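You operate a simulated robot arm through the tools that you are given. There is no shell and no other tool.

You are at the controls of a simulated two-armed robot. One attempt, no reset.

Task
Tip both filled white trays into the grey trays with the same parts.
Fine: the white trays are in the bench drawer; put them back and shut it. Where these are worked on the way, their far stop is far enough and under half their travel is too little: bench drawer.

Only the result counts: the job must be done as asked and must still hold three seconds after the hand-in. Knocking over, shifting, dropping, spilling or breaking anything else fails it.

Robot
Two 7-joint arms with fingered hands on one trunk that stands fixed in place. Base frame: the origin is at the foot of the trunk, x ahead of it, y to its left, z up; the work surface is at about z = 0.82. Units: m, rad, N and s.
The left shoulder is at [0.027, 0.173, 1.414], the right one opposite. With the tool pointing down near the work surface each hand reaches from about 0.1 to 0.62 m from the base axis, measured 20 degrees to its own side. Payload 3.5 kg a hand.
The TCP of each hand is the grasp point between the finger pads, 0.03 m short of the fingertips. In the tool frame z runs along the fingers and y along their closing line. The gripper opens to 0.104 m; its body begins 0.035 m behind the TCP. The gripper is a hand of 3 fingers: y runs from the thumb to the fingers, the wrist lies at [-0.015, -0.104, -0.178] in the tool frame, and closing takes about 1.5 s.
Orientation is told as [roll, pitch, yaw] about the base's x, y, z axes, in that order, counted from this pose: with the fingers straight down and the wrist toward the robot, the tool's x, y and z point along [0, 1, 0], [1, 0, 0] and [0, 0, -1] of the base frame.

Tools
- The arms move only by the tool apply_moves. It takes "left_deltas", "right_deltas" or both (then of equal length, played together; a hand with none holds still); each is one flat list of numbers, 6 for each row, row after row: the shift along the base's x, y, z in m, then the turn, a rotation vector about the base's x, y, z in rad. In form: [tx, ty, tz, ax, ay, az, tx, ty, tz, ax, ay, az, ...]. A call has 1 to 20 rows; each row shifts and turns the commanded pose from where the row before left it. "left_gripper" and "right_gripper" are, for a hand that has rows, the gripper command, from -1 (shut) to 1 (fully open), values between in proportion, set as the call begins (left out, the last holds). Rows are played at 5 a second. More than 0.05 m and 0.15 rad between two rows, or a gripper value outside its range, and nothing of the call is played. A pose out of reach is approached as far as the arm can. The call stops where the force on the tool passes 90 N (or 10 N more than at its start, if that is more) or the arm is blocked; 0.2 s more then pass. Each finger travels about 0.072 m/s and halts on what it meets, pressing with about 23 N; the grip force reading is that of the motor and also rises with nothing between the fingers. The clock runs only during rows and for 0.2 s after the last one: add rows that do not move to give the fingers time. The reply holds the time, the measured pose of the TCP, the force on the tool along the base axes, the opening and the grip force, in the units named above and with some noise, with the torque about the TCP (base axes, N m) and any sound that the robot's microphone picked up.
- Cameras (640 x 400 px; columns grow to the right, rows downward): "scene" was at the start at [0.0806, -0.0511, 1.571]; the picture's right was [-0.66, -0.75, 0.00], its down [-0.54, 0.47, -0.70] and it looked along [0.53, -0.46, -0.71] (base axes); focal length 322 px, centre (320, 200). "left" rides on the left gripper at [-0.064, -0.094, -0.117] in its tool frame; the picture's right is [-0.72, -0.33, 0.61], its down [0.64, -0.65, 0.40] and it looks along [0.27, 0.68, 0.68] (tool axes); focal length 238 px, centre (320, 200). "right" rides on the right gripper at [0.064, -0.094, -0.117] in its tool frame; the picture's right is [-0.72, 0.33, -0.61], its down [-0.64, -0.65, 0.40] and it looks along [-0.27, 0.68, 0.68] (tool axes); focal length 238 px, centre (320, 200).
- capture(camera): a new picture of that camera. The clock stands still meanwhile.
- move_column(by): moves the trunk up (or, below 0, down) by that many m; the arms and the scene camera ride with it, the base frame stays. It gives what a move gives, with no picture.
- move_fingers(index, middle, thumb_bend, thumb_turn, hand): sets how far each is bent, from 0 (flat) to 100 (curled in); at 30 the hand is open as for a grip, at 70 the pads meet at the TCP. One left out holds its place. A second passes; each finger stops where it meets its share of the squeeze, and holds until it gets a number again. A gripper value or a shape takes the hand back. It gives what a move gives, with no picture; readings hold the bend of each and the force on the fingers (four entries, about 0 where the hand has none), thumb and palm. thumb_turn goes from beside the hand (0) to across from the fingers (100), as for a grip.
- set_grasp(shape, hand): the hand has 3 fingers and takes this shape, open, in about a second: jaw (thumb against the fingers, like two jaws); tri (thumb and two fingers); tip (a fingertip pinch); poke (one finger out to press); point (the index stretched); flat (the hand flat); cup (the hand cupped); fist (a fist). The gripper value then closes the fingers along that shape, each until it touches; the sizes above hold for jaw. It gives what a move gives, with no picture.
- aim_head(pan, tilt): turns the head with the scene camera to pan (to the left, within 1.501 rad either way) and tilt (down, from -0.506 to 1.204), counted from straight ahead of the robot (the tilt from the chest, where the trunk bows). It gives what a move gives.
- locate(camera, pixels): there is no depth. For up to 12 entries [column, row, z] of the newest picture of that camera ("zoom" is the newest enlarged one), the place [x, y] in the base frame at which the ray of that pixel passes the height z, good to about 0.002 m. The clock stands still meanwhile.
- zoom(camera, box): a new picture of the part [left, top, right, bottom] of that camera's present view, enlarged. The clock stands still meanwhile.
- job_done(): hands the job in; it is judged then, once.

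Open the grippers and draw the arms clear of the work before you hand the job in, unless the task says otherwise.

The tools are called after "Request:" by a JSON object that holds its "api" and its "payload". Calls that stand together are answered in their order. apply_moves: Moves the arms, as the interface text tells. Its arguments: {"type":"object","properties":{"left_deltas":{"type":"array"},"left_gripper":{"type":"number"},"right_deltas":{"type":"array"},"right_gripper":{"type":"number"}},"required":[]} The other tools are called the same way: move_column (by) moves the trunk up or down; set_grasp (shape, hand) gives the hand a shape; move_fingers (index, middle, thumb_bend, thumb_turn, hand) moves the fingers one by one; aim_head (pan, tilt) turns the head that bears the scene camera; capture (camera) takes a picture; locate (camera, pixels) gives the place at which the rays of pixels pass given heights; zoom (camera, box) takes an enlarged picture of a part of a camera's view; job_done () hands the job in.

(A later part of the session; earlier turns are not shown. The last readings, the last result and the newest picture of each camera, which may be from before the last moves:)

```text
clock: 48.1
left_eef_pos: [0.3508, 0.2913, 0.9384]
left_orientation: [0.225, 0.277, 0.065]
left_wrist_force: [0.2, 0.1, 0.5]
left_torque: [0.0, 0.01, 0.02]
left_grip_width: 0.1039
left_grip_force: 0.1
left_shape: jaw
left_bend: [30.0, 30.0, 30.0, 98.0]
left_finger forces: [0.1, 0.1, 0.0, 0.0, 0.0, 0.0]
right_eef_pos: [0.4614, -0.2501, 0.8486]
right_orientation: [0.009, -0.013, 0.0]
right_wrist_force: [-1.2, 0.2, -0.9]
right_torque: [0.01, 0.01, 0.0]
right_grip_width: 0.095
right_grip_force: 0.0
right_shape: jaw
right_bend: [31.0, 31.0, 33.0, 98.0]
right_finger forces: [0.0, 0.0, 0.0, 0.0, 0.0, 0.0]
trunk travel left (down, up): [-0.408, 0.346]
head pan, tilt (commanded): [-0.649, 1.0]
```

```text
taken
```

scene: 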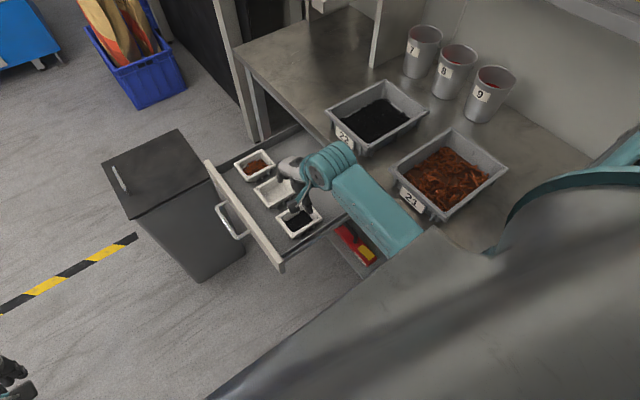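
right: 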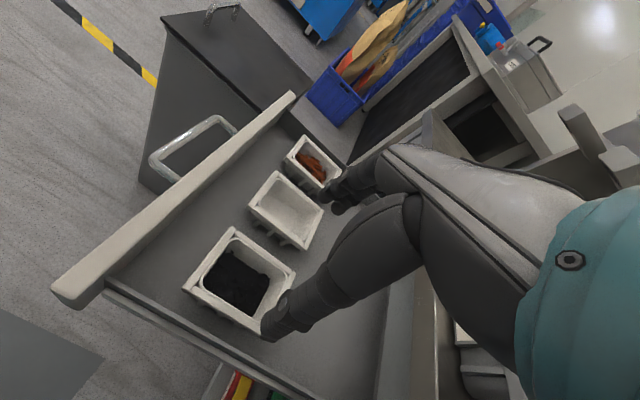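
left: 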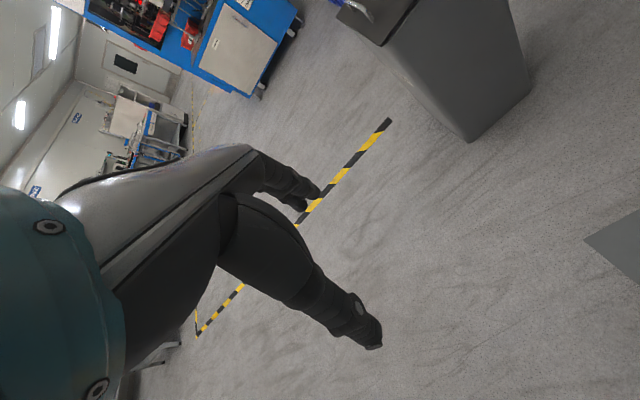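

I'm at (0.461,-0.250,0.849), well aligned. I'll go down to z≈0.76, leaving the tips ~2 cm above the rim, and check clearances.

Request:
{"api": "apply_moves", "payload": {"right_deltas": [0, 0, -0.022, 0, 0, 0, 0, 0, -0.022, 0, 0, 0, 0, 0, -0.022, 0, 0, 0, 0, 0, -0.022, 0, 0, 0]}}

Request:
{"api": "zoom", "payload": {"camera": "scene", "box": [220, 140, 340, 240]}}

Request:
{"api": "zoom", "payload": {"camera": "right", "box": [160, 160, 360, 360]}}

```text
clock: 49.1
left_eef_pos: [0.3498, 0.2919, 0.9375]
left_orientation: [0.222, 0.277, 0.066]
left_wrist_force: [0.0, -0.5, 0.6]
left_torque: [0.05, -0.02, -0.01]
left_grip_width: 0.1043
left_grip_force: 0.1
left_shape: jaw
left_bend: [30.0, 30.0, 30.0, 98.0]
left_finger forces: [0.0, 0.1, 0.0, 0.1, 0.0, 0.1]
right_eef_pos: [0.4599, -0.2494, 0.7637]
right_orientation: [0.009, -0.014, -0.002]
right_wrist_force: [-0.6, 0.8, -0.5]
right_torque: [0.02, 0.01, 0.02]
right_grip_width: 0.0952
right_grip_force: 0.1
right_shape: jaw
right_bend: [31.0, 31.0, 33.0, 98.0]
right_finger forces: [0.0, 0.0, 0.0, 0.0, 0.0, 0.0]
trunk travel left (down, up): [-0.408, 0.346]
head pan, tilt (commanded): [-0.649, 1.0]
```

```text
4.00 times, centred on (280, 190) of scene
```

zoom: 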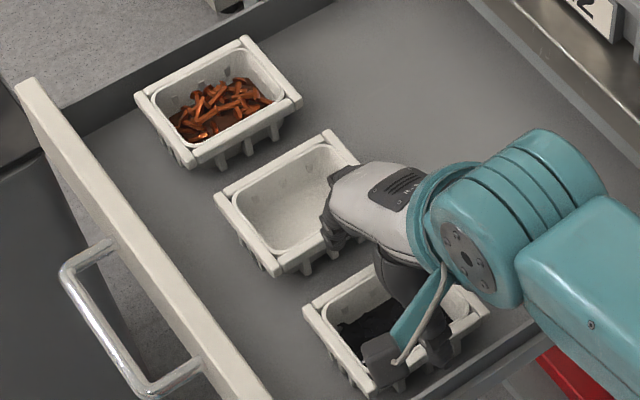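

```text
2.00 times, centred on (260, 260) of right
```

zoom: 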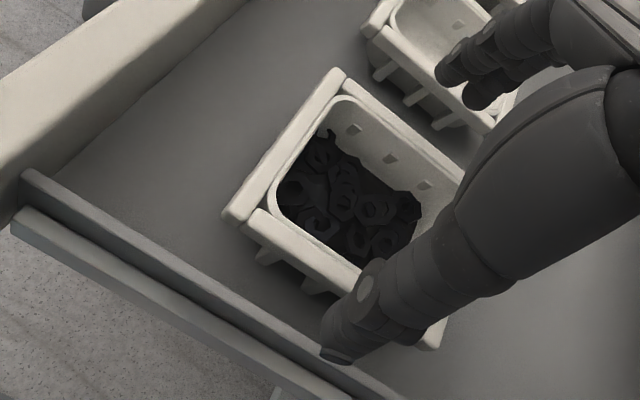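

I'll check where the thumb tip (338,350) and fingertips (450,80),(480,100) sit in this view at tip height z≈0.734, against the rims at 0.71.

Request:
{"api": "locate", "payload": {"camera": "zoom", "pixels": [[338, 352, 0.734], [448, 78, 0.734], [478, 100, 0.734], [228, 215, 0.71], [435, 345, 0.71], [337, 70, 0.71], [465, 175, 0.71], [368, 60, 0.71], [485, 133, 0.71], [20, 180, 0.72], [330, 365, 0.72]]}}

```text
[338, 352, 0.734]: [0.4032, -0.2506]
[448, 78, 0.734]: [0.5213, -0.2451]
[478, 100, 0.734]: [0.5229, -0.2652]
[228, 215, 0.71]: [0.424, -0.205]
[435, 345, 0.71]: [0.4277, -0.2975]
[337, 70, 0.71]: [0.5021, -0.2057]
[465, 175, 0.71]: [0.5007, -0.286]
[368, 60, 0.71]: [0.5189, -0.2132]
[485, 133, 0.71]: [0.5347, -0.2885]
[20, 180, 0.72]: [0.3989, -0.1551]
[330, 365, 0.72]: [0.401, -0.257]
```

The drawer's right side wall may be close to the thumb. I'll zoom to triangulate that wall.

Request:
{"api": "zoom", "payload": {"camera": "scene", "box": [260, 200, 356, 260]}}

Request:
{"api": "zoom", "payload": {"camera": "right", "box": [110, 210, 310, 335]}}

```text
6.67 times, centred on (308, 230) of scene
```

zoom: 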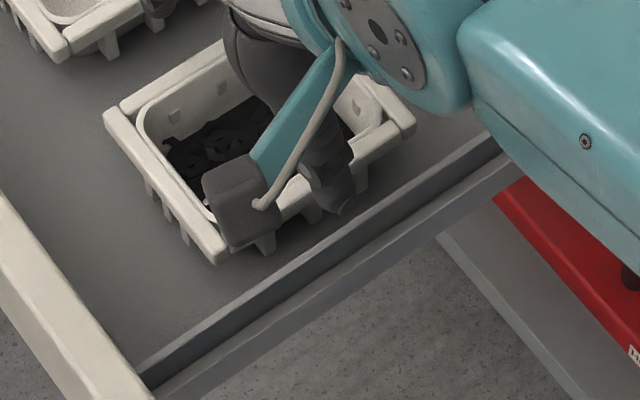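

```text
3.20 times, centred on (210, 272) of right
```

zoom: 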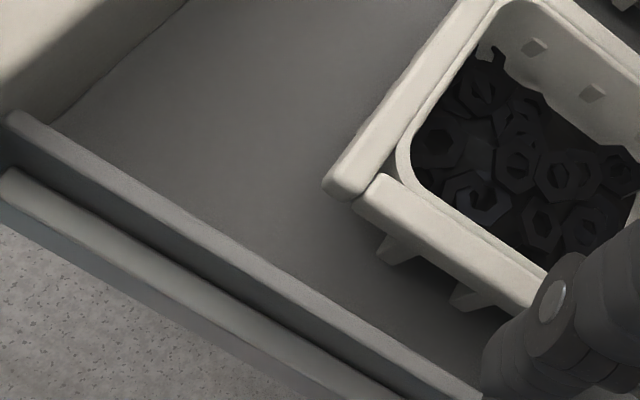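

I'll triangulate the wall's top inner edge where it meets the panel: right px (117.8,245.4), scene px (280.7,255.2).

Request:
{"api": "locate", "payload": {"camera": "right", "pixels": [[117.8, 245.4, 0.66], [117.8, 245.4, 0.68], [117.8, 245.4, 0.7], [117.8, 245.4, 0.72], [260, 329.8, 0.68], [260, 329.8, 0.7]]}}

Request:
{"api": "locate", "payload": {"camera": "scene", "pixels": [[280.7, 255.2, 0.66], [280.7, 255.2, 0.68], [280.7, 255.2, 0.7], [280.7, 255.2, 0.72], [333.5, 220.25, 0.68], [333.5, 220.25, 0.7]]}}

```text
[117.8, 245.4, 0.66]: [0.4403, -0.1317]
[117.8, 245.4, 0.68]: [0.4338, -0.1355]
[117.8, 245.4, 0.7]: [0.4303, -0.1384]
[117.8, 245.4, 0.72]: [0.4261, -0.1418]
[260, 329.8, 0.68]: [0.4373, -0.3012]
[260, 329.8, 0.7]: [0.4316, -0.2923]
```

```text
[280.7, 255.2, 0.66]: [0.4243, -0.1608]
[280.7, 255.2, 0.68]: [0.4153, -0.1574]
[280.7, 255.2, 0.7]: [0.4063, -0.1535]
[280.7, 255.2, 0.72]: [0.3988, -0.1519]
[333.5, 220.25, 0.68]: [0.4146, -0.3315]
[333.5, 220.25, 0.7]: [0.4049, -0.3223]
```

The right camera's last full capture was from an earlier pose, so those values are off. I'll capture again and relocate.

Request:
{"api": "capture", "payload": {"camera": "right"}}

Request:
{"api": "locate", "payload": {"camera": "right", "pixels": [[117.8, 245.9, 0.66], [117.8, 245.9, 0.68], [117.8, 245.9, 0.7], [117.8, 245.9, 0.72], [260, 330.3, 0.68], [260, 330.3, 0.7]]}}

```text
taken
```

right: 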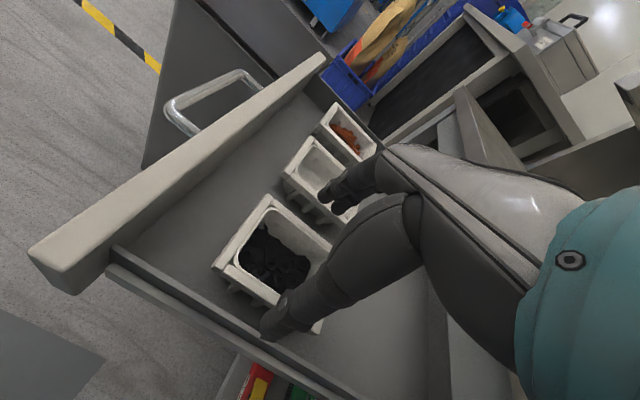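

```text
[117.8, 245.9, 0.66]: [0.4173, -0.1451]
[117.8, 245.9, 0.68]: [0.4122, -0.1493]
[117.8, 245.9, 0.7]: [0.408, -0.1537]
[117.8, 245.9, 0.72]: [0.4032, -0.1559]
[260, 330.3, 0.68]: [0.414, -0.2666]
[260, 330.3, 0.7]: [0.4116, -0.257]
```

The drawer wall's top inner edge is at x≈0.4095, z≈0.692, leaving only ~0.017 beside the dark tray, too little for the thumb. I'll grip the trays along their y length (0.094) instead, with yaw -90°, so I raise the hand, open fully and turn.

Request:
{"api": "apply_moves", "payload": {"right_deltas": [0, 0, 0.03, 0, 0, 0, 0, 0, 0.03, 0, 0, 0, 0, 0, 0.03, 0, 0, 0, 0, 0, 0.03, 0, 0, 0, 0, 0, 0, 0, 0, -0.14, 0, 0, 0, 0, 0, -0.14, 0, 0, 0, 0, 0, -0.14, 0, 0, 0, 0, 0, -0.14, 0, 0, 0, 0, 0, -0.14, 0, 0, 0, 0, 0, -0.14, 0, 0, 0, 0, 0, -0.14, 0, 0, 0, 0, 0, -0.14, 0, 0, 0, 0, 0, -0.14, 0, 0, 0, 0, 0, -0.14, 0, 0, 0, 0, 0, -0.14], "right_gripper": 1.0}}

Request:
{"api": "capture", "payload": {"camera": "right"}}

Request:
{"api": "capture", "payload": {"camera": "scene"}}

```text
clock: 51.5
left_eef_pos: [0.3497, 0.2919, 0.9384]
left_orientation: [0.224, 0.278, 0.067]
left_wrist_force: [-0.5, 0.5, 0.3]
left_torque: [0.05, -0.01, -0.02]
left_grip_width: 0.1039
left_grip_force: 0.0
left_shape: jaw
left_bend: [30.0, 30.0, 30.0, 98.0]
left_finger forces: [0.0, 0.1, 0.1, 0.1, 0.0, 0.0]
right_eef_pos: [0.4581, -0.3284, 0.8905]
right_orientation: [-0.092, -0.143, -0.942]
right_wrist_force: [0.4, -0.6, -0.2]
right_torque: [-0.01, 0.0, 0.02]
right_grip_width: 0.1037
right_grip_force: 0.0
right_shape: jaw
right_bend: [30.0, 30.0, 30.0, 98.0]
right_finger forces: [0.0, 0.0, 0.0, 0.0, 0.0, 0.1]
trunk travel left (down, up): [-0.408, 0.346]
head pan, tilt (commanded): [-0.649, 1.0]
stopped in row 11 (right hand): the arm was blocked; the commanded pose is now the measured one
```

```text
taken
```

right: 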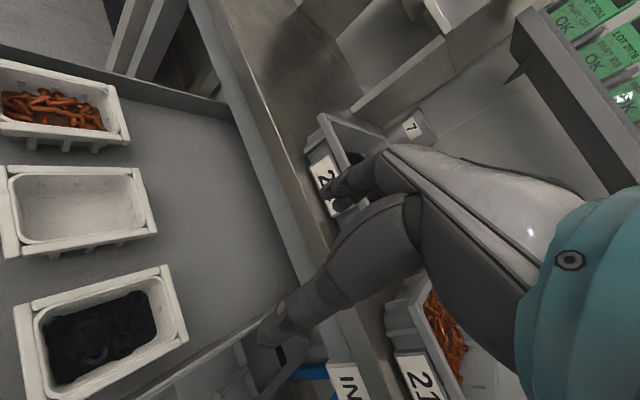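

```text
taken
```

scene: 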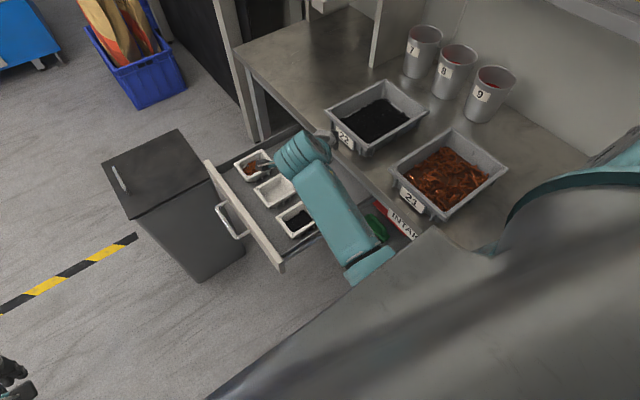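

The arm was blocked while turning, probably by a posture limit near the chest; nothing on the bench moved. I'll back out upward and outward to where yaw -90° is known to work, restoring the hand's level.

Request:
{"api": "apply_moves", "payload": {"right_deltas": [0.01, 0.013, 0.02, 0.028, 0.002, 0.057, 0.01, 0.013, 0.02, 0.028, 0.002, 0.057, 0.01, 0.013, 0.02, 0.028, 0.002, 0.057, 0.01, 0.013, 0.02, 0.028, 0.002, 0.057, 0.012, 0.013, 0.02, 0.028, 0.002, 0.057, 0.012, 0.013, 0.02, 0.028, 0.002, 0.057]}}

Request:
{"api": "capture", "payload": {"camera": "scene"}}

```text
clock: 53.0
left_eef_pos: [0.349, 0.2917, 0.9375]
left_orientation: [0.224, 0.278, 0.066]
left_wrist_force: [0.3, 0.5, -0.1]
left_torque: [0.0, 0.02, 0.03]
left_grip_width: 0.1037
left_grip_force: 0.1
left_shape: jaw
left_bend: [30.0, 30.0, 30.0, 98.0]
left_finger forces: [0.0, 0.0, 0.0, 0.0, 0.0, 0.0]
right_eef_pos: [0.524, -0.2865, 1.0125]
right_orientation: [-0.04, -0.062, -0.634]
right_wrist_force: [0.6, 0.4, 0.4]
right_torque: [0.01, 0.0, -0.01]
right_grip_width: 0.1037
right_grip_force: 0.1
right_shape: jaw
right_bend: [30.0, 30.0, 30.0, 98.0]
right_finger forces: [0.0, 0.1, 0.0, 0.0, 0.0, 0.0]
trunk travel left (down, up): [-0.408, 0.346]
head pan, tilt (commanded): [-0.649, 1.0]
stopped in row 6 (right hand): the arm was blocked; the commanded pose is now the measured one
```

```text
taken
```

scene: 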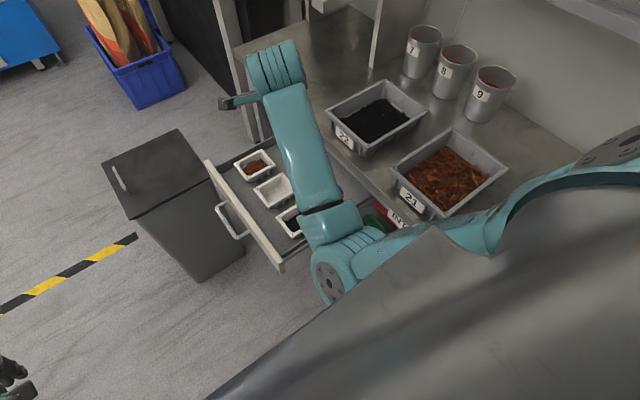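

The elbow seems to be pressing near the chest. I'll extend the arm forward in x first, which moves the elbow away from the body, then turn.

Request:
{"api": "apply_moves", "payload": {"right_deltas": [0.015, 0, 0.005, 0.01, 0, 0, 0.015, 0, 0.005, 0.01, 0, 0, 0.015, 0.0, 0.005, 0.01, 0, 0, 0.015, 0.005, 0.005, 0.01, 0, 0]}}

```text
clock: 54.0
left_eef_pos: [0.3488, 0.2928, 0.9371]
left_orientation: [0.224, 0.278, 0.067]
left_wrist_force: [-0.6, 0.2, 0.0]
left_torque: [-0.03, -0.02, 0.04]
left_grip_width: 0.1039
left_grip_force: 0.1
left_shape: jaw
left_bend: [30.0, 30.0, 30.0, 98.0]
left_finger forces: [0.1, 0.0, 0.0, 0.1, 0.0, 0.0]
right_eef_pos: [0.5827, -0.279, 1.032]
right_orientation: [-0.008, -0.035, -0.633]
right_wrist_force: [-0.7, 0.2, 0.3]
right_torque: [0.02, 0.02, 0.01]
right_grip_width: 0.1036
right_grip_force: 0.1
right_shape: jaw
right_bend: [30.0, 30.0, 30.0, 98.0]
right_finger forces: [0.0, 0.0, 0.1, 0.0, 0.0, 0.0]
trunk travel left (down, up): [-0.408, 0.346]
head pan, tilt (commanded): [-0.649, 1.0]
```

That moved freely. Now I'll turn to yaw -1.57 in place.

Request:
{"api": "apply_moves", "payload": {"right_deltas": [0, 0.003, 0, 0.005, 0, -0.134, 0, 0.003, 0, 0.005, 0, -0.134, 0, 0.003, 0, 0.005, 0, -0.134, 0, 0.003, 0, 0.005, 0, -0.134, 0, 0.003, 0, 0.005, 0, -0.134, 0, 0.003, 0, 0.005, 0, -0.134, 0, 0.003, 0, 0.005, 0, -0.134]}}

Request:
{"api": "capture", "payload": {"camera": "scene"}}

```text
clock: 55.6
left_eef_pos: [0.3488, 0.2919, 0.9371]
left_orientation: [0.223, 0.279, 0.064]
left_wrist_force: [-0.4, -0.6, 0.0]
left_torque: [-0.01, -0.01, 0.0]
left_grip_width: 0.104
left_grip_force: 0.1
left_shape: jaw
left_bend: [30.0, 30.0, 30.0, 98.0]
left_finger forces: [0.0, 0.1, 0.0, 0.1, 0.1, 0.0]
right_eef_pos: [0.5833, -0.2569, 1.0316]
right_orientation: [0.009, -0.002, -1.574]
right_wrist_force: [-0.6, -0.4, 0.4]
right_torque: [-0.01, 0.0, -0.01]
right_grip_width: 0.1036
right_grip_force: 0.1
right_shape: jaw
right_bend: [30.0, 30.0, 30.0, 98.0]
right_finger forces: [0.0, 0.0, 0.0, 0.0, 0.0, 0.1]
trunk travel left (down, up): [-0.408, 0.346]
head pan, tilt (commanded): [-0.649, 1.0]
```

```text
taken
```

scene: 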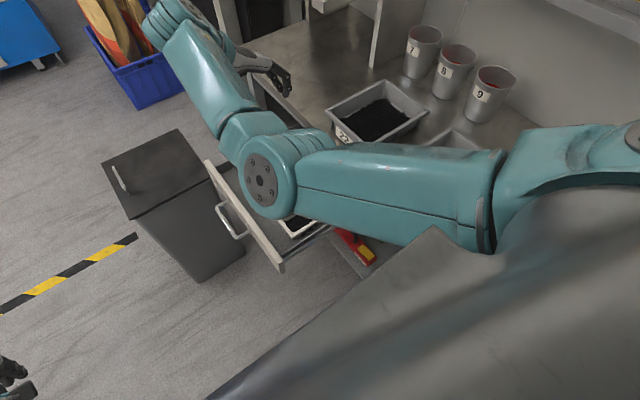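

Yaw -90° is set at (0.583,-0.257,1.03). I'll take the copper tray first: tilt the fingers forward 0.4 rad about y (still closing along y) and reach out to x≈0.69 at this height.

Request:
{"api": "apply_moves", "payload": {"right_deltas": [0.018, 0.001, 0, 0, -0.067, 0, 0.018, 0.001, 0, 0, -0.067, 0, 0.018, 0.001, 0, 0, -0.067, 0, 0.018, 0.001, 0, 0, -0.067, 0, 0.018, 0.001, 0, 0, -0.067, 0, 0.017, 0, 0, 0, -0.067, 0]}}

Request:
{"api": "capture", "payload": {"camera": "right"}}

```text
clock: 57.0
left_eef_pos: [0.3476, 0.2915, 0.9394]
left_orientation: [0.222, 0.276, 0.068]
left_wrist_force: [1.0, 0.0, -0.4]
left_torque: [0.0, 0.01, 0.01]
left_grip_width: 0.1038
left_grip_force: 0.0
left_shape: jaw
left_bend: [30.0, 30.0, 30.0, 98.0]
left_finger forces: [0.0, 0.0, 0.0, 0.0, 0.0, 0.0]
right_eef_pos: [0.6851, -0.2542, 1.032]
right_orientation: [0.414, -0.002, -1.575]
right_wrist_force: [-0.8, 0.1, -0.3]
right_torque: [0.0, 0.02, 0.03]
right_grip_width: 0.1036
right_grip_force: 0.0
right_shape: jaw
right_bend: [30.0, 30.0, 30.0, 98.0]
right_finger forces: [0.0, 0.1, 0.0, 0.1, 0.0, 0.2]
right hand out of reach, approached as far as the arm can: row 6
trunk travel left (down, up): [-0.408, 0.346]
head pan, tilt (commanded): [-0.649, 1.0]
```

```text
taken
```

right: 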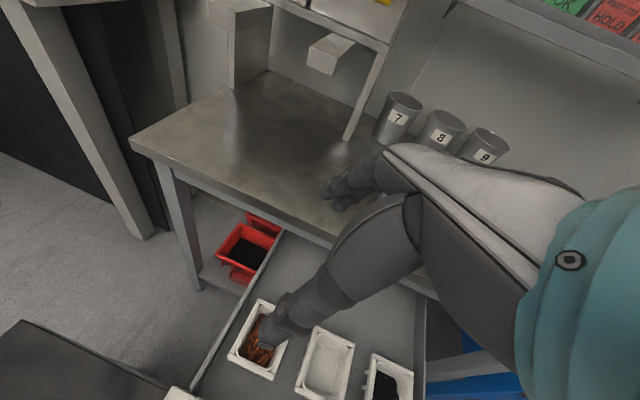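

Reached (0.685,-0.254,1.032) with tilt 0.41, right above the copper tray. Lowering the trunk by 0.26 carries the hand straight down to just above the tray rim.

Request:
{"api": "move_column", "payload": {"by": -0.26}}

Request:
{"api": "capture", "payload": {"camera": "right"}}

Request:
{"api": "capture", "payload": {"camera": "scene"}}

```text
clock: 59.7
left_eef_pos: [0.3493, 0.2918, 0.6771]
left_orientation: [0.223, 0.277, 0.066]
left_wrist_force: [0.1, -0.4, -0.1]
left_torque: [0.01, 0.0, 0.04]
left_grip_width: 0.1037
left_grip_force: 0.1
left_shape: jaw
left_bend: [30.0, 30.0, 30.0, 98.0]
left_finger forces: [0.1, 0.0, 0.0, 0.1, 0.1, 0.1]
right_eef_pos: [0.686, -0.2551, 0.7731]
right_orientation: [0.413, -0.002, -1.575]
right_wrist_force: [0.2, 0.2, -0.2]
right_torque: [0.0, -0.01, -0.01]
right_grip_width: 0.1036
right_grip_force: 0.1
right_shape: jaw
right_bend: [30.0, 30.0, 30.0, 98.0]
right_finger forces: [0.0, 0.0, 0.1, 0.0, 0.0, 0.0]
trunk travel left (down, up): [-0.148, 0.606]
head pan, tilt (commanded): [-0.649, 1.0]
```

```text
taken
```

right: 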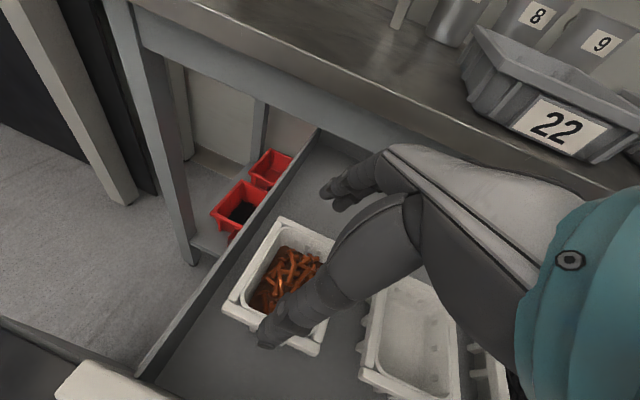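

```text
taken
```

scene: 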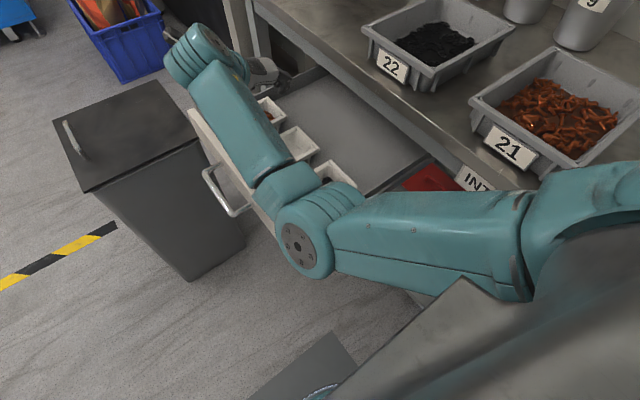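

The hand hovers over the copper tray. I'll locate the thumb tip, the fingertips and the rim corners in this right-hand view.

Request:
{"api": "zoom", "payload": {"camera": "right", "box": [200, 150, 400, 370]}}

Request:
{"api": "locate", "payload": {"camera": "right", "pixels": [[265, 346, 0.7455], [328, 194, 0.7455], [340, 208, 0.7455], [285, 218, 0.71], [222, 308, 0.71], [316, 353, 0.71], [337, 237, 0.71]]}}

```text
1.82 times, centred on (300, 260) of right
```

zoom: 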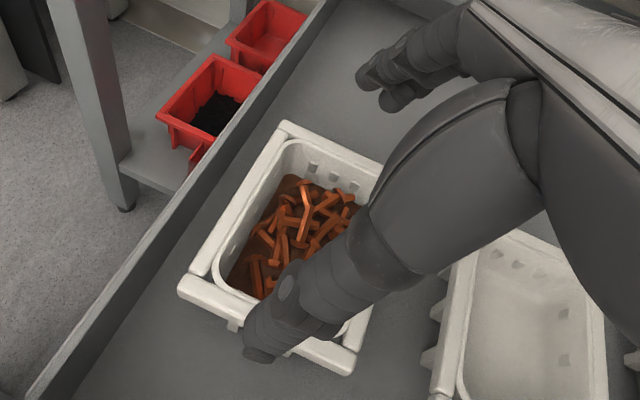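

```text
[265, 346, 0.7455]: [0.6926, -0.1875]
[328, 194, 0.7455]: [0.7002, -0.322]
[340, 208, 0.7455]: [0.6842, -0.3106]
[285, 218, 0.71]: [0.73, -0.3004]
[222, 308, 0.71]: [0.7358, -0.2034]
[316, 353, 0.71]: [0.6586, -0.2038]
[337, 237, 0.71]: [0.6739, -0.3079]
```

Clearances look balanced: thumb and fingers are each about 5 mm outside the rim (y -0.203 and -0.300). I'll lower the trunk another 0.035, so the tips get just to rim level, and check.

Request:
{"api": "move_column", "payload": {"by": -0.035}}

Request:
{"api": "zoom", "payload": {"camera": "right", "box": [200, 150, 400, 370]}}

Request:
{"api": "zoom", "payload": {"camera": "scene", "box": [210, 30, 330, 130]}}

```text
clock: 60.5
left_eef_pos: [0.3486, 0.2917, 0.6435]
left_orientation: [0.223, 0.276, 0.065]
left_wrist_force: [-0.7, 0.2, 0.2]
left_torque: [0.0, -0.03, 0.0]
left_grip_width: 0.1037
left_grip_force: 0.1
left_shape: jaw
left_bend: [30.0, 30.0, 30.0, 98.0]
left_finger forces: [0.1, 0.0, 0.0, 0.1, 0.0, 0.0]
right_eef_pos: [0.6873, -0.2555, 0.738]
right_orientation: [0.413, -0.004, -1.573]
right_wrist_force: [-0.1, -0.7, -0.9]
right_torque: [0.0, -0.02, 0.0]
right_grip_width: 0.1036
right_grip_force: 0.1
right_shape: jaw
right_bend: [30.0, 30.0, 30.0, 98.0]
right_finger forces: [0.1, 0.0, 0.0, 0.1, 0.0, 0.0]
trunk travel left (down, up): [-0.113, 0.641]
head pan, tilt (commanded): [-0.649, 1.0]
```

```text
1.82 times, centred on (300, 260) of right
```

zoom: 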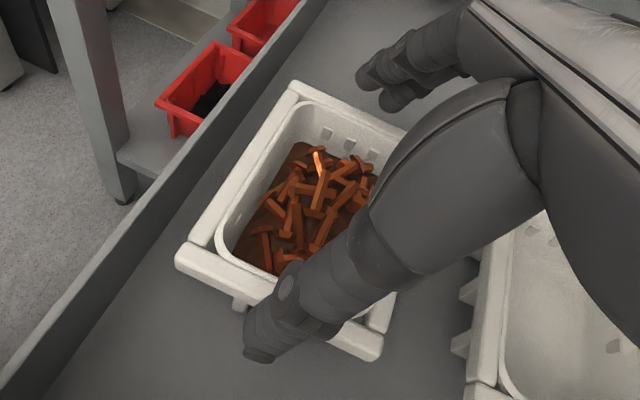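

```text
4.00 times, centred on (270, 80) of scene
```

zoom: 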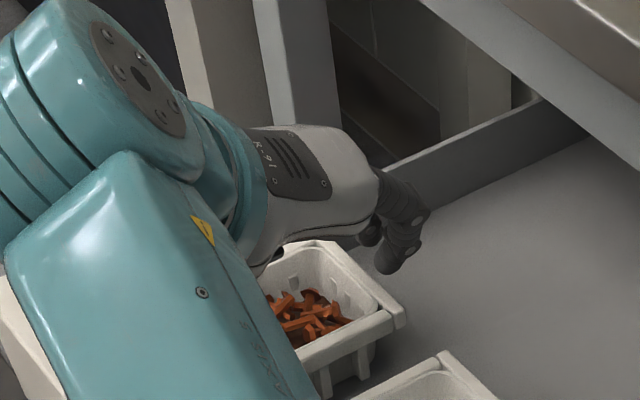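

Both sides look clear of the rim. I'll lower the last 0.033 to bring the pads to the rim band.

Request:
{"api": "move_column", "payload": {"by": -0.033}}

Request:
{"api": "zoom", "payload": {"camera": "right", "box": [200, 150, 400, 370]}}

Request:
{"api": "zoom", "payload": {"camera": "scene", "box": [210, 30, 330, 130]}}

```text
clock: 61.3
left_eef_pos: [0.3478, 0.292, 0.6029]
left_orientation: [0.226, 0.311, 0.069]
left_wrist_force: [0.4, -0.4, 0.7]
left_torque: [-0.02, 0.04, 0.01]
left_grip_width: 0.1039
left_grip_force: 0.1
left_shape: jaw
left_bend: [30.0, 30.0, 30.0, 98.0]
left_finger forces: [0.1, 0.0, 0.1, 0.0, 0.1, 0.0]
right_eef_pos: [0.6861, -0.2537, 0.7058]
right_orientation: [0.414, -0.003, -1.573]
right_wrist_force: [3.5, -0.7, 11.7]
right_torque: [-0.09, -0.04, -0.05]
right_grip_width: 0.1038
right_grip_force: 0.2
right_shape: jaw
right_bend: [27.0, 30.0, 26.0, 96.0]
right_finger forces: [7.5, 0.1, 0.0, 0.0, 6.0, 0.0]
trunk travel left (down, up): [-0.08, 0.674]
head pan, tilt (commanded): [-0.649, 1.0]
```

```text
1.82 times, centred on (300, 260) of right
```

zoom: 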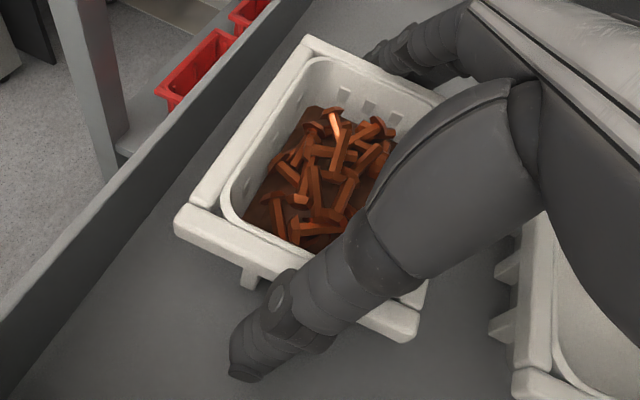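

```text
4.00 times, centred on (270, 80) of scene
```

zoom: 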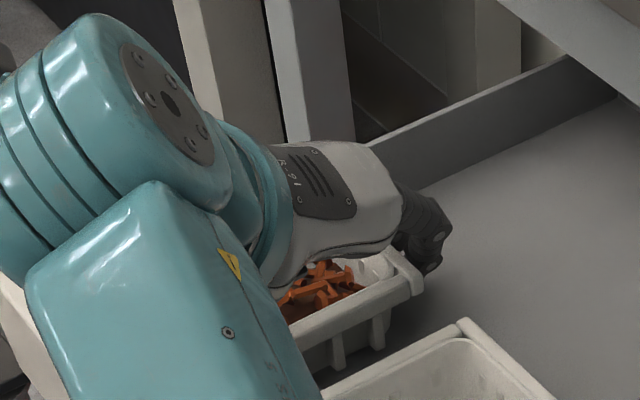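

There is light contact (index 7.5 N, thumb 6 N), with the fingers straddling the rim. I'll close the grip now with a few still rows.

Request:
{"api": "apply_moves", "payload": {"right_deltas": [0, 0, 0, 0, 0, 0, 0, 0, 0, 0, 0, 0, 0, 0, 0, 0, 0, 0, 0, 0, 0, 0, 0, 0, 0, 0, 0, 0, 0, 0, 0, 0, 0, 0, 0, 0, 0, 0, 0, 0, 0, 0], "right_gripper": -1}}

Request:
{"api": "zoom", "payload": {"camera": "right", "box": [200, 150, 400, 370]}}

```text
clock: 62.9
left_eef_pos: [0.3475, 0.2918, 0.6022]
left_orientation: [0.226, 0.311, 0.067]
left_wrist_force: [-0.6, -0.4, 0.9]
left_torque: [0.0, -0.05, -0.02]
left_grip_width: 0.1039
left_grip_force: 0.2
left_shape: jaw
left_bend: [30.0, 30.0, 30.0, 98.0]
left_finger forces: [0.1, 0.0, 0.0, 0.0, 0.1, 0.1]
right_eef_pos: [0.6856, -0.2539, 0.7058]
right_orientation: [0.415, -0.003, -1.572]
right_wrist_force: [3.1, 1.0, 19.5]
right_torque: [-0.03, -0.15, 0.08]
right_grip_width: 0.0902
right_grip_force: 22.9
right_shape: jaw
right_bend: [26.0, 34.0, 31.0, 96.0]
right_finger forces: [27.4, 9.7, 0.0, 0.0, 37.6, 0.1]
trunk travel left (down, up): [-0.08, 0.674]
head pan, tilt (commanded): [-0.649, 1.0]
```

```text
1.82 times, centred on (300, 260) of right
```

zoom: 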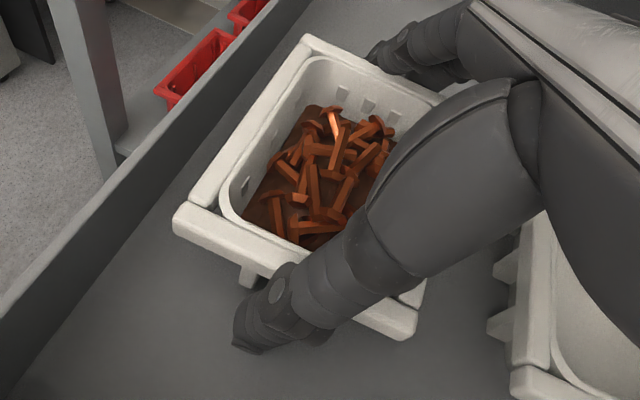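

Gripped (width 0.090, index 27 N, middle 10 N, thumb 38 N). I'll lift with the trunk by 0.06 and check that the tray comes level.

Request:
{"api": "move_column", "payload": {"by": 0.06}}

Request:
{"api": "capture", "payload": {"camera": "right"}}

Request:
{"api": "capture", "payload": {"camera": "scene"}}

```text
clock: 63.9
left_eef_pos: [0.3502, 0.2921, 0.6616]
left_orientation: [0.228, 0.314, 0.068]
left_wrist_force: [-0.5, 0.3, -0.2]
left_torque: [0.02, 0.01, 0.01]
left_grip_width: 0.1038
left_grip_force: 0.1
left_shape: jaw
left_bend: [30.0, 30.0, 30.0, 98.0]
left_finger forces: [0.0, 0.0, 0.1, 0.0, 0.0, 0.0]
right_eef_pos: [0.6869, -0.254, 0.7626]
right_orientation: [0.407, -0.002, -1.573]
right_wrist_force: [0.8, 0.3, -2.8]
right_torque: [-0.02, 0.03, 0.01]
right_grip_width: 0.0902
right_grip_force: 23.0
right_shape: jaw
right_bend: [27.0, 34.0, 31.0, 98.0]
right_finger forces: [23.7, 12.6, 0.0, 0.0, 34.8, 0.1]
trunk travel left (down, up): [-0.14, 0.614]
head pan, tilt (commanded): [-0.649, 1.0]
```

```text
taken
```

right: 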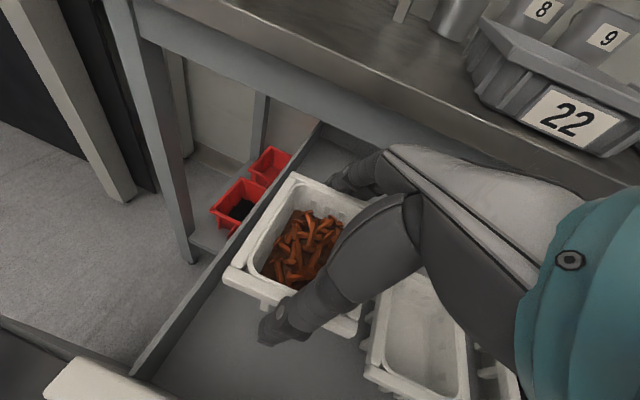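

```text
taken
```

scene: 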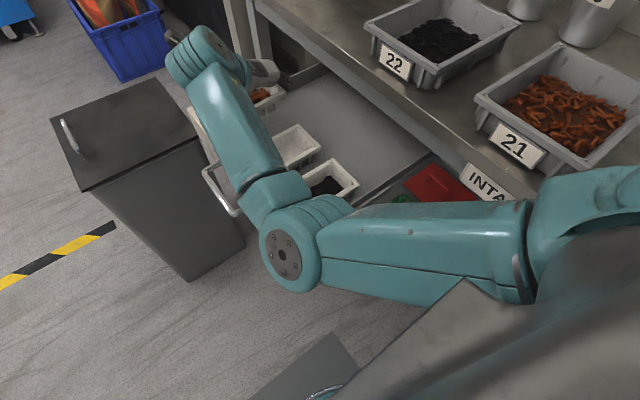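

The tray is lifted cleanly (about 2.5 N) and looks level. I'll raise the trunk by 0.27 so the tray can travel above the bench and grey trays.

Request:
{"api": "move_column", "payload": {"by": 0.27}}

Request:
{"api": "capture", "payload": {"camera": "right"}}

Request:
{"api": "capture", "payload": {"camera": "scene"}}

```text
clock: 66.6
left_eef_pos: [0.349, 0.2917, 0.9325]
left_orientation: [0.226, 0.313, 0.066]
left_wrist_force: [0.4, -0.2, 0.4]
left_torque: [0.0, -0.01, 0.0]
left_grip_width: 0.104
left_grip_force: 0.2
left_shape: jaw
left_bend: [30.0, 30.0, 30.0, 98.0]
left_finger forces: [0.1, 0.0, 0.0, 0.1, 0.0, 0.0]
right_eef_pos: [0.6862, -0.2544, 1.0329]
right_orientation: [0.413, -0.001, -1.573]
right_wrist_force: [0.7, -0.1, -3.2]
right_torque: [-0.01, 0.03, 0.03]
right_grip_width: 0.0904
right_grip_force: 23.0
right_shape: jaw
right_bend: [27.0, 34.0, 31.0, 98.0]
right_finger forces: [23.6, 12.5, 0.0, 0.0, 34.3, 0.0]
trunk travel left (down, up): [-0.41, 0.344]
head pan, tilt (commanded): [-0.649, 1.0]
```

```text
taken
```

right: 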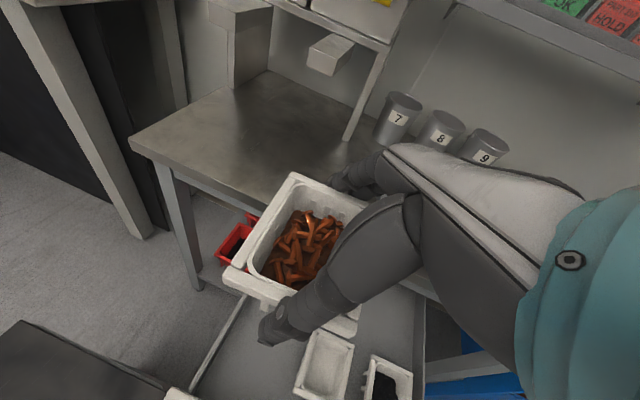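

```text
taken
```

scene: 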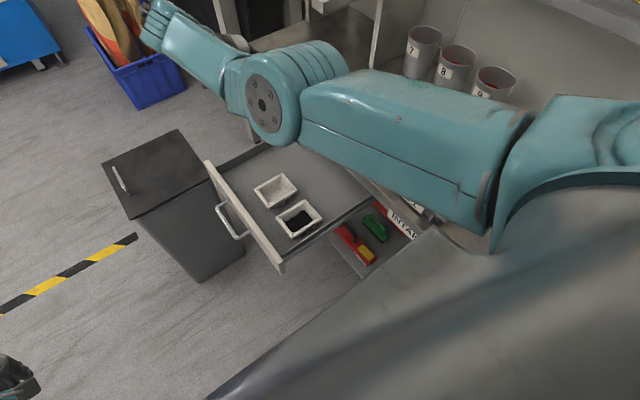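

The tray is held firmly. I'll retract in x while turning the heading slowly to the right (about -0.6 rad), keeping the tray level.

Request:
{"api": "apply_moves", "payload": {"right_deltas": [-0.014, -0.003, 0.002, 0, 0, -0.06, -0.014, -0.003, 0.002, 0, 0, -0.06, -0.014, -0.003, 0.002, 0, 0, -0.06, -0.014, -0.003, 0.002, 0, 0, -0.06, -0.014, -0.003, 0.002, 0, 0, -0.06, -0.014, -0.003, 0.002, 0, 0, -0.06, -0.014, -0.003, 0.002, 0, 0, -0.06, -0.014, -0.003, 0.002, 0, 0, -0.06, -0.014, -0.003, 0.002, 0, 0, -0.06, -0.014, -0.003, 0.002, 0, 0, -0.06]}}

Request:
{"api": "capture", "payload": {"camera": "scene"}}

```text
clock: 68.8
left_eef_pos: [0.3491, 0.2923, 0.9328]
left_orientation: [0.227, 0.312, 0.068]
left_wrist_force: [0.0, 0.5, -0.6]
left_torque: [0.01, 0.01, 0.0]
left_grip_width: 0.1038
left_grip_force: 0.1
left_shape: jaw
left_bend: [30.0, 30.0, 30.0, 98.0]
left_finger forces: [0.0, 0.0, 0.0, 0.1, 0.0, 0.0]
right_eef_pos: [0.5472, -0.2843, 1.0541]
right_orientation: [0.412, -0.003, -2.175]
right_wrist_force: [-0.7, 0.2, -2.6]
right_torque: [0.0, 0.01, 0.02]
right_grip_width: 0.0906
right_grip_force: 23.1
right_shape: jaw
right_bend: [27.0, 34.0, 31.0, 98.0]
right_finger forces: [23.0, 12.6, 0.0, 0.0, 32.9, 0.0]
trunk travel left (down, up): [-0.41, 0.344]
head pan, tilt (commanded): [-0.649, 1.0]
```

```text
taken
```

scene: 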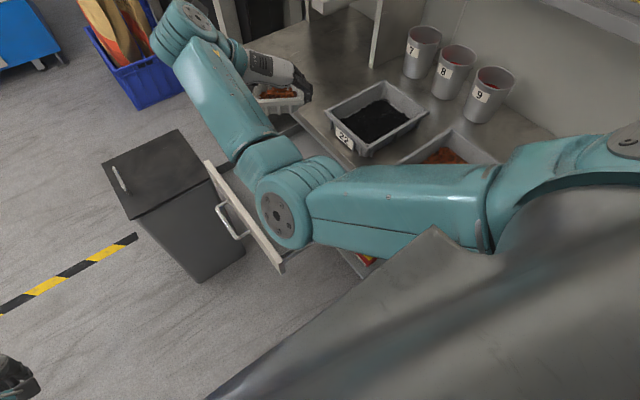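

Heading is -35° with the tray level. I'll carry on diagonally towards grey tray 21.

Request:
{"api": "apply_moves", "payload": {"right_deltas": [-0.014, -0.015, 0, 0, 0, -0.02, -0.014, -0.015, 0, 0, 0, -0.02, -0.014, -0.015, 0, 0, 0, -0.02, -0.014, -0.015, 0, 0, 0, -0.02, -0.014, -0.015, 0, 0, 0, -0.02, -0.014, -0.015, 0, 0, 0, -0.02, -0.014, -0.015, 0, 0, 0, -0.02, -0.014, -0.015, 0, 0, 0, -0.02, -0.014, -0.015, 0, 0, 0, -0.02, -0.014, -0.015, 0, 0, 0, -0.02]}}

Request:
{"api": "capture", "payload": {"camera": "scene"}}

Request:
{"api": "capture", "payload": {"camera": "right"}}

```text
clock: 71.0
left_eef_pos: [0.3484, 0.2924, 0.9316]
left_orientation: [0.227, 0.313, 0.07]
left_wrist_force: [0.2, 0.5, 0.6]
left_torque: [-0.01, 0.01, -0.03]
left_grip_width: 0.1041
left_grip_force: 0.0
left_shape: jaw
left_bend: [30.0, 30.0, 30.0, 98.0]
left_finger forces: [0.1, 0.0, 0.0, 0.1, 0.0, 0.1]
right_eef_pos: [0.4044, -0.434, 1.054]
right_orientation: [0.413, -0.003, -2.374]
right_wrist_force: [0.6, -0.1, -2.6]
right_torque: [0.03, -0.01, -0.01]
right_grip_width: 0.0903
right_grip_force: 23.0
right_shape: jaw
right_bend: [27.0, 34.0, 31.0, 98.0]
right_finger forces: [21.8, 12.3, 0.0, 0.0, 28.3, 0.0]
trunk travel left (down, up): [-0.41, 0.344]
head pan, tilt (commanded): [-0.649, 1.0]
```

```text
taken
```

scene: 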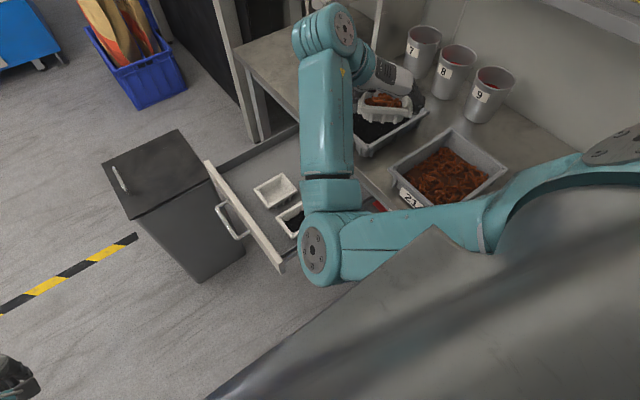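

```text
taken
```

right: 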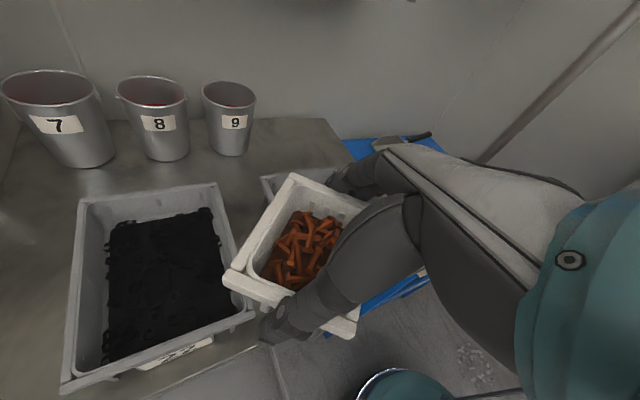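

Going well; the tray is above the bench at (0.404,-0.434,1.054). I'll move on over grey tray 21's centre, TCP target about (0.295,-0.57).

Request:
{"api": "apply_moves", "payload": {"right_deltas": [-0.011, -0.0136, 0.001, 0, 0, 0, -0.011, -0.0136, 0.001, 0, 0, 0, -0.011, -0.0136, 0.001, 0, 0, 0, -0.011, -0.0136, 0.001, 0, 0, 0, -0.011, -0.0136, 0.001, 0, 0, 0, -0.011, -0.0136, 0.001, 0, 0, 0, -0.011, -0.0136, 0.001, 0, 0, 0, -0.011, -0.0136, 0.001, 0, 0, 0, -0.011, -0.0136, 0.001, 0, 0, 0, -0.011, -0.0136, 0.001, 0, 0, 0]}}

Request:
{"api": "capture", "payload": {"camera": "scene"}}

Request:
{"api": "capture", "payload": {"camera": "right"}}

```text
clock: 73.2
left_eef_pos: [0.3488, 0.2917, 0.9329]
left_orientation: [0.226, 0.313, 0.069]
left_wrist_force: [0.5, 0.1, 0.4]
left_torque: [0.01, 0.0, -0.01]
left_grip_width: 0.1038
left_grip_force: 0.0
left_shape: jaw
left_bend: [30.0, 30.0, 30.0, 98.0]
left_finger forces: [0.0, 0.0, 0.1, 0.0, 0.2, 0.0]
right_eef_pos: [0.2956, -0.5706, 1.0651]
right_orientation: [0.412, -0.003, -2.374]
right_wrist_force: [0.0, -0.3, -2.4]
right_torque: [0.01, 0.01, 0.01]
right_grip_width: 0.0903
right_grip_force: 22.8
right_shape: jaw
right_bend: [27.0, 34.0, 32.0, 98.0]
right_finger forces: [21.6, 12.0, 0.1, 0.0, 28.1, 0.0]
trunk travel left (down, up): [-0.41, 0.344]
head pan, tilt (commanded): [-0.649, 1.0]
```

```text
taken
```

scene: 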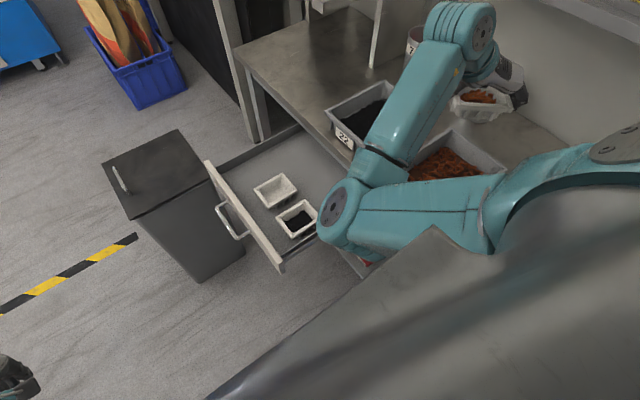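

```text
taken
```

right: 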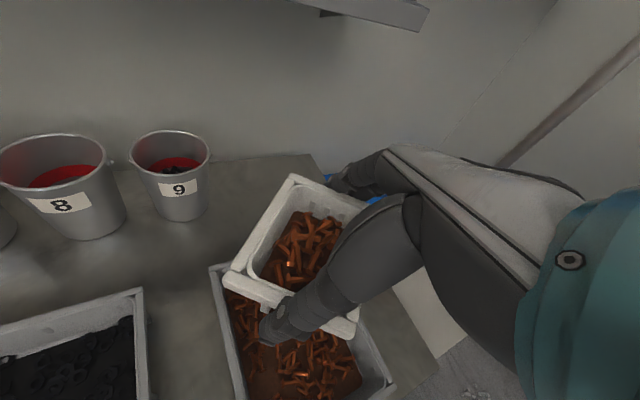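

I'm above tray 21 and the copper parts match. I'll start tipping: pitch up about the tray's long axis in small steps (0.5 rad first), watching reach.

Request:
{"api": "apply_moves", "payload": {"right_deltas": [0, 0, 0.005, -0.072, -0.0695, 0, 0, 0, 0.005, -0.072, -0.0695, 0, 0, 0, 0.005, -0.072, -0.0695, 0, 0, 0, 0.005, -0.072, -0.0695, 0, 0, 0, 0.005, -0.072, -0.0695, 0]}}

Request:
{"api": "capture", "payload": {"camera": "right"}}

Request:
{"api": "capture", "payload": {"camera": "scene"}}

```text
clock: 74.6
left_eef_pos: [0.3497, 0.2919, 0.9315]
left_orientation: [0.226, 0.313, 0.068]
left_wrist_force: [-0.6, -0.3, -0.6]
left_torque: [0.02, -0.01, -0.01]
left_grip_width: 0.104
left_grip_force: 0.0
left_shape: jaw
left_bend: [30.0, 30.0, 30.0, 98.0]
left_finger forces: [0.1, 0.1, 0.0, 0.0, 0.0, 0.1]
right_eef_pos: [0.2855, -0.5944, 1.1167]
right_orientation: [0.977, -0.033, -2.416]
right_wrist_force: [-1.4, -0.2, -2.9]
right_torque: [0.04, 0.03, 0.01]
right_grip_width: 0.0902
right_grip_force: 22.9
right_shape: jaw
right_bend: [27.0, 34.0, 32.0, 98.0]
right_finger forces: [21.6, 11.9, 0.0, 0.0, 28.9, 0.1]
trunk travel left (down, up): [-0.41, 0.344]
head pan, tilt (commanded): [-0.649, 1.0]
stopped in row 5 (right hand): the arm was blocked; the commanded pose is now the measured one
```

```text
taken
```

right: 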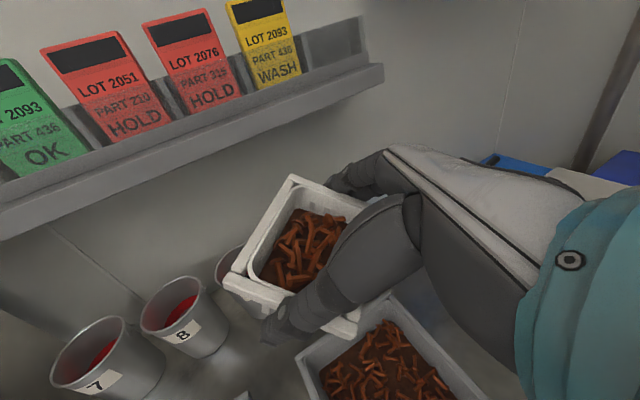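

```text
taken
```

scene: 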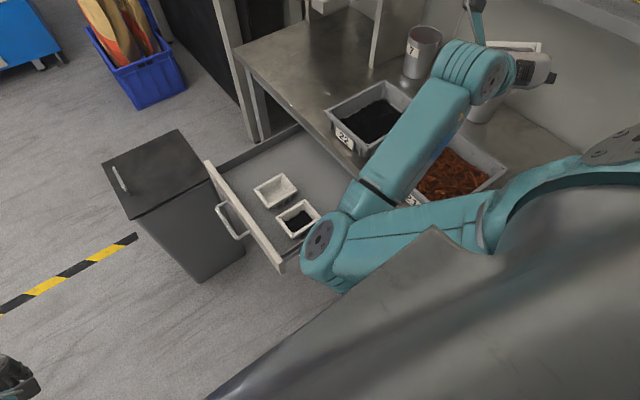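

The arm was blocked (elbow close to the chest) with the parts still inside. Turning the heading further right moves the wrist and elbow outward, so I'll rotate about z by -0.4 rad while re-centring over tray 21.

Request:
{"api": "apply_moves", "payload": {"right_deltas": [0.002, 0.0024, 0, 0, 0, -0.05, 0.002, 0.0024, 0, 0, 0, -0.05, 0.002, 0.0024, 0, 0, 0, -0.05, 0.002, 0.0024, 0, 0, 0, -0.05, 0.002, 0.0024, 0, 0, 0, -0.05, 0.002, 0.0024, 0, 0, 0, -0.05, 0.002, 0.0024, 0, 0, 0, -0.05, 0.002, 0.0024, 0, 0, 0, -0.05]}}

Request:
{"api": "capture", "payload": {"camera": "scene"}}

Request:
{"api": "capture", "payload": {"camera": "right"}}

```text
clock: 76.4
left_eef_pos: [0.3486, 0.2918, 0.9315]
left_orientation: [0.227, 0.314, 0.07]
left_wrist_force: [-0.6, 0.1, -0.3]
left_torque: [0.03, -0.04, -0.03]
left_grip_width: 0.104
left_grip_force: 0.1
left_shape: jaw
left_bend: [30.0, 30.0, 30.0, 98.0]
left_finger forces: [0.0, 0.1, 0.0, 0.0, 0.0, 0.1]
right_eef_pos: [0.3032, -0.5734, 1.1144]
right_orientation: [0.968, -0.032, -2.814]
right_wrist_force: [-0.3, 1.2, -2.1]
right_torque: [0.0, -0.02, -0.03]
right_grip_width: 0.0905
right_grip_force: 22.6
right_shape: jaw
right_bend: [27.0, 34.0, 32.0, 98.0]
right_finger forces: [21.4, 11.7, 0.1, 0.0, 28.8, 0.1]
trunk travel left (down, up): [-0.41, 0.344]
head pan, tilt (commanded): [-0.649, 1.0]
```

```text
taken
```

scene: 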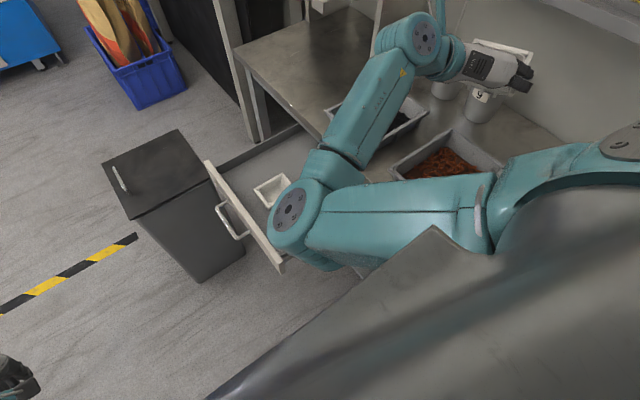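

```text
taken
```

right: 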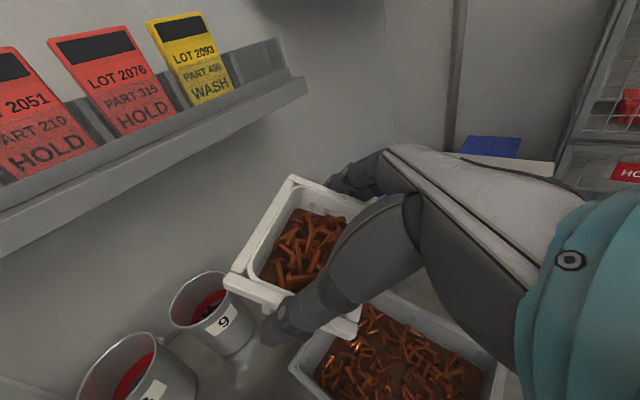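

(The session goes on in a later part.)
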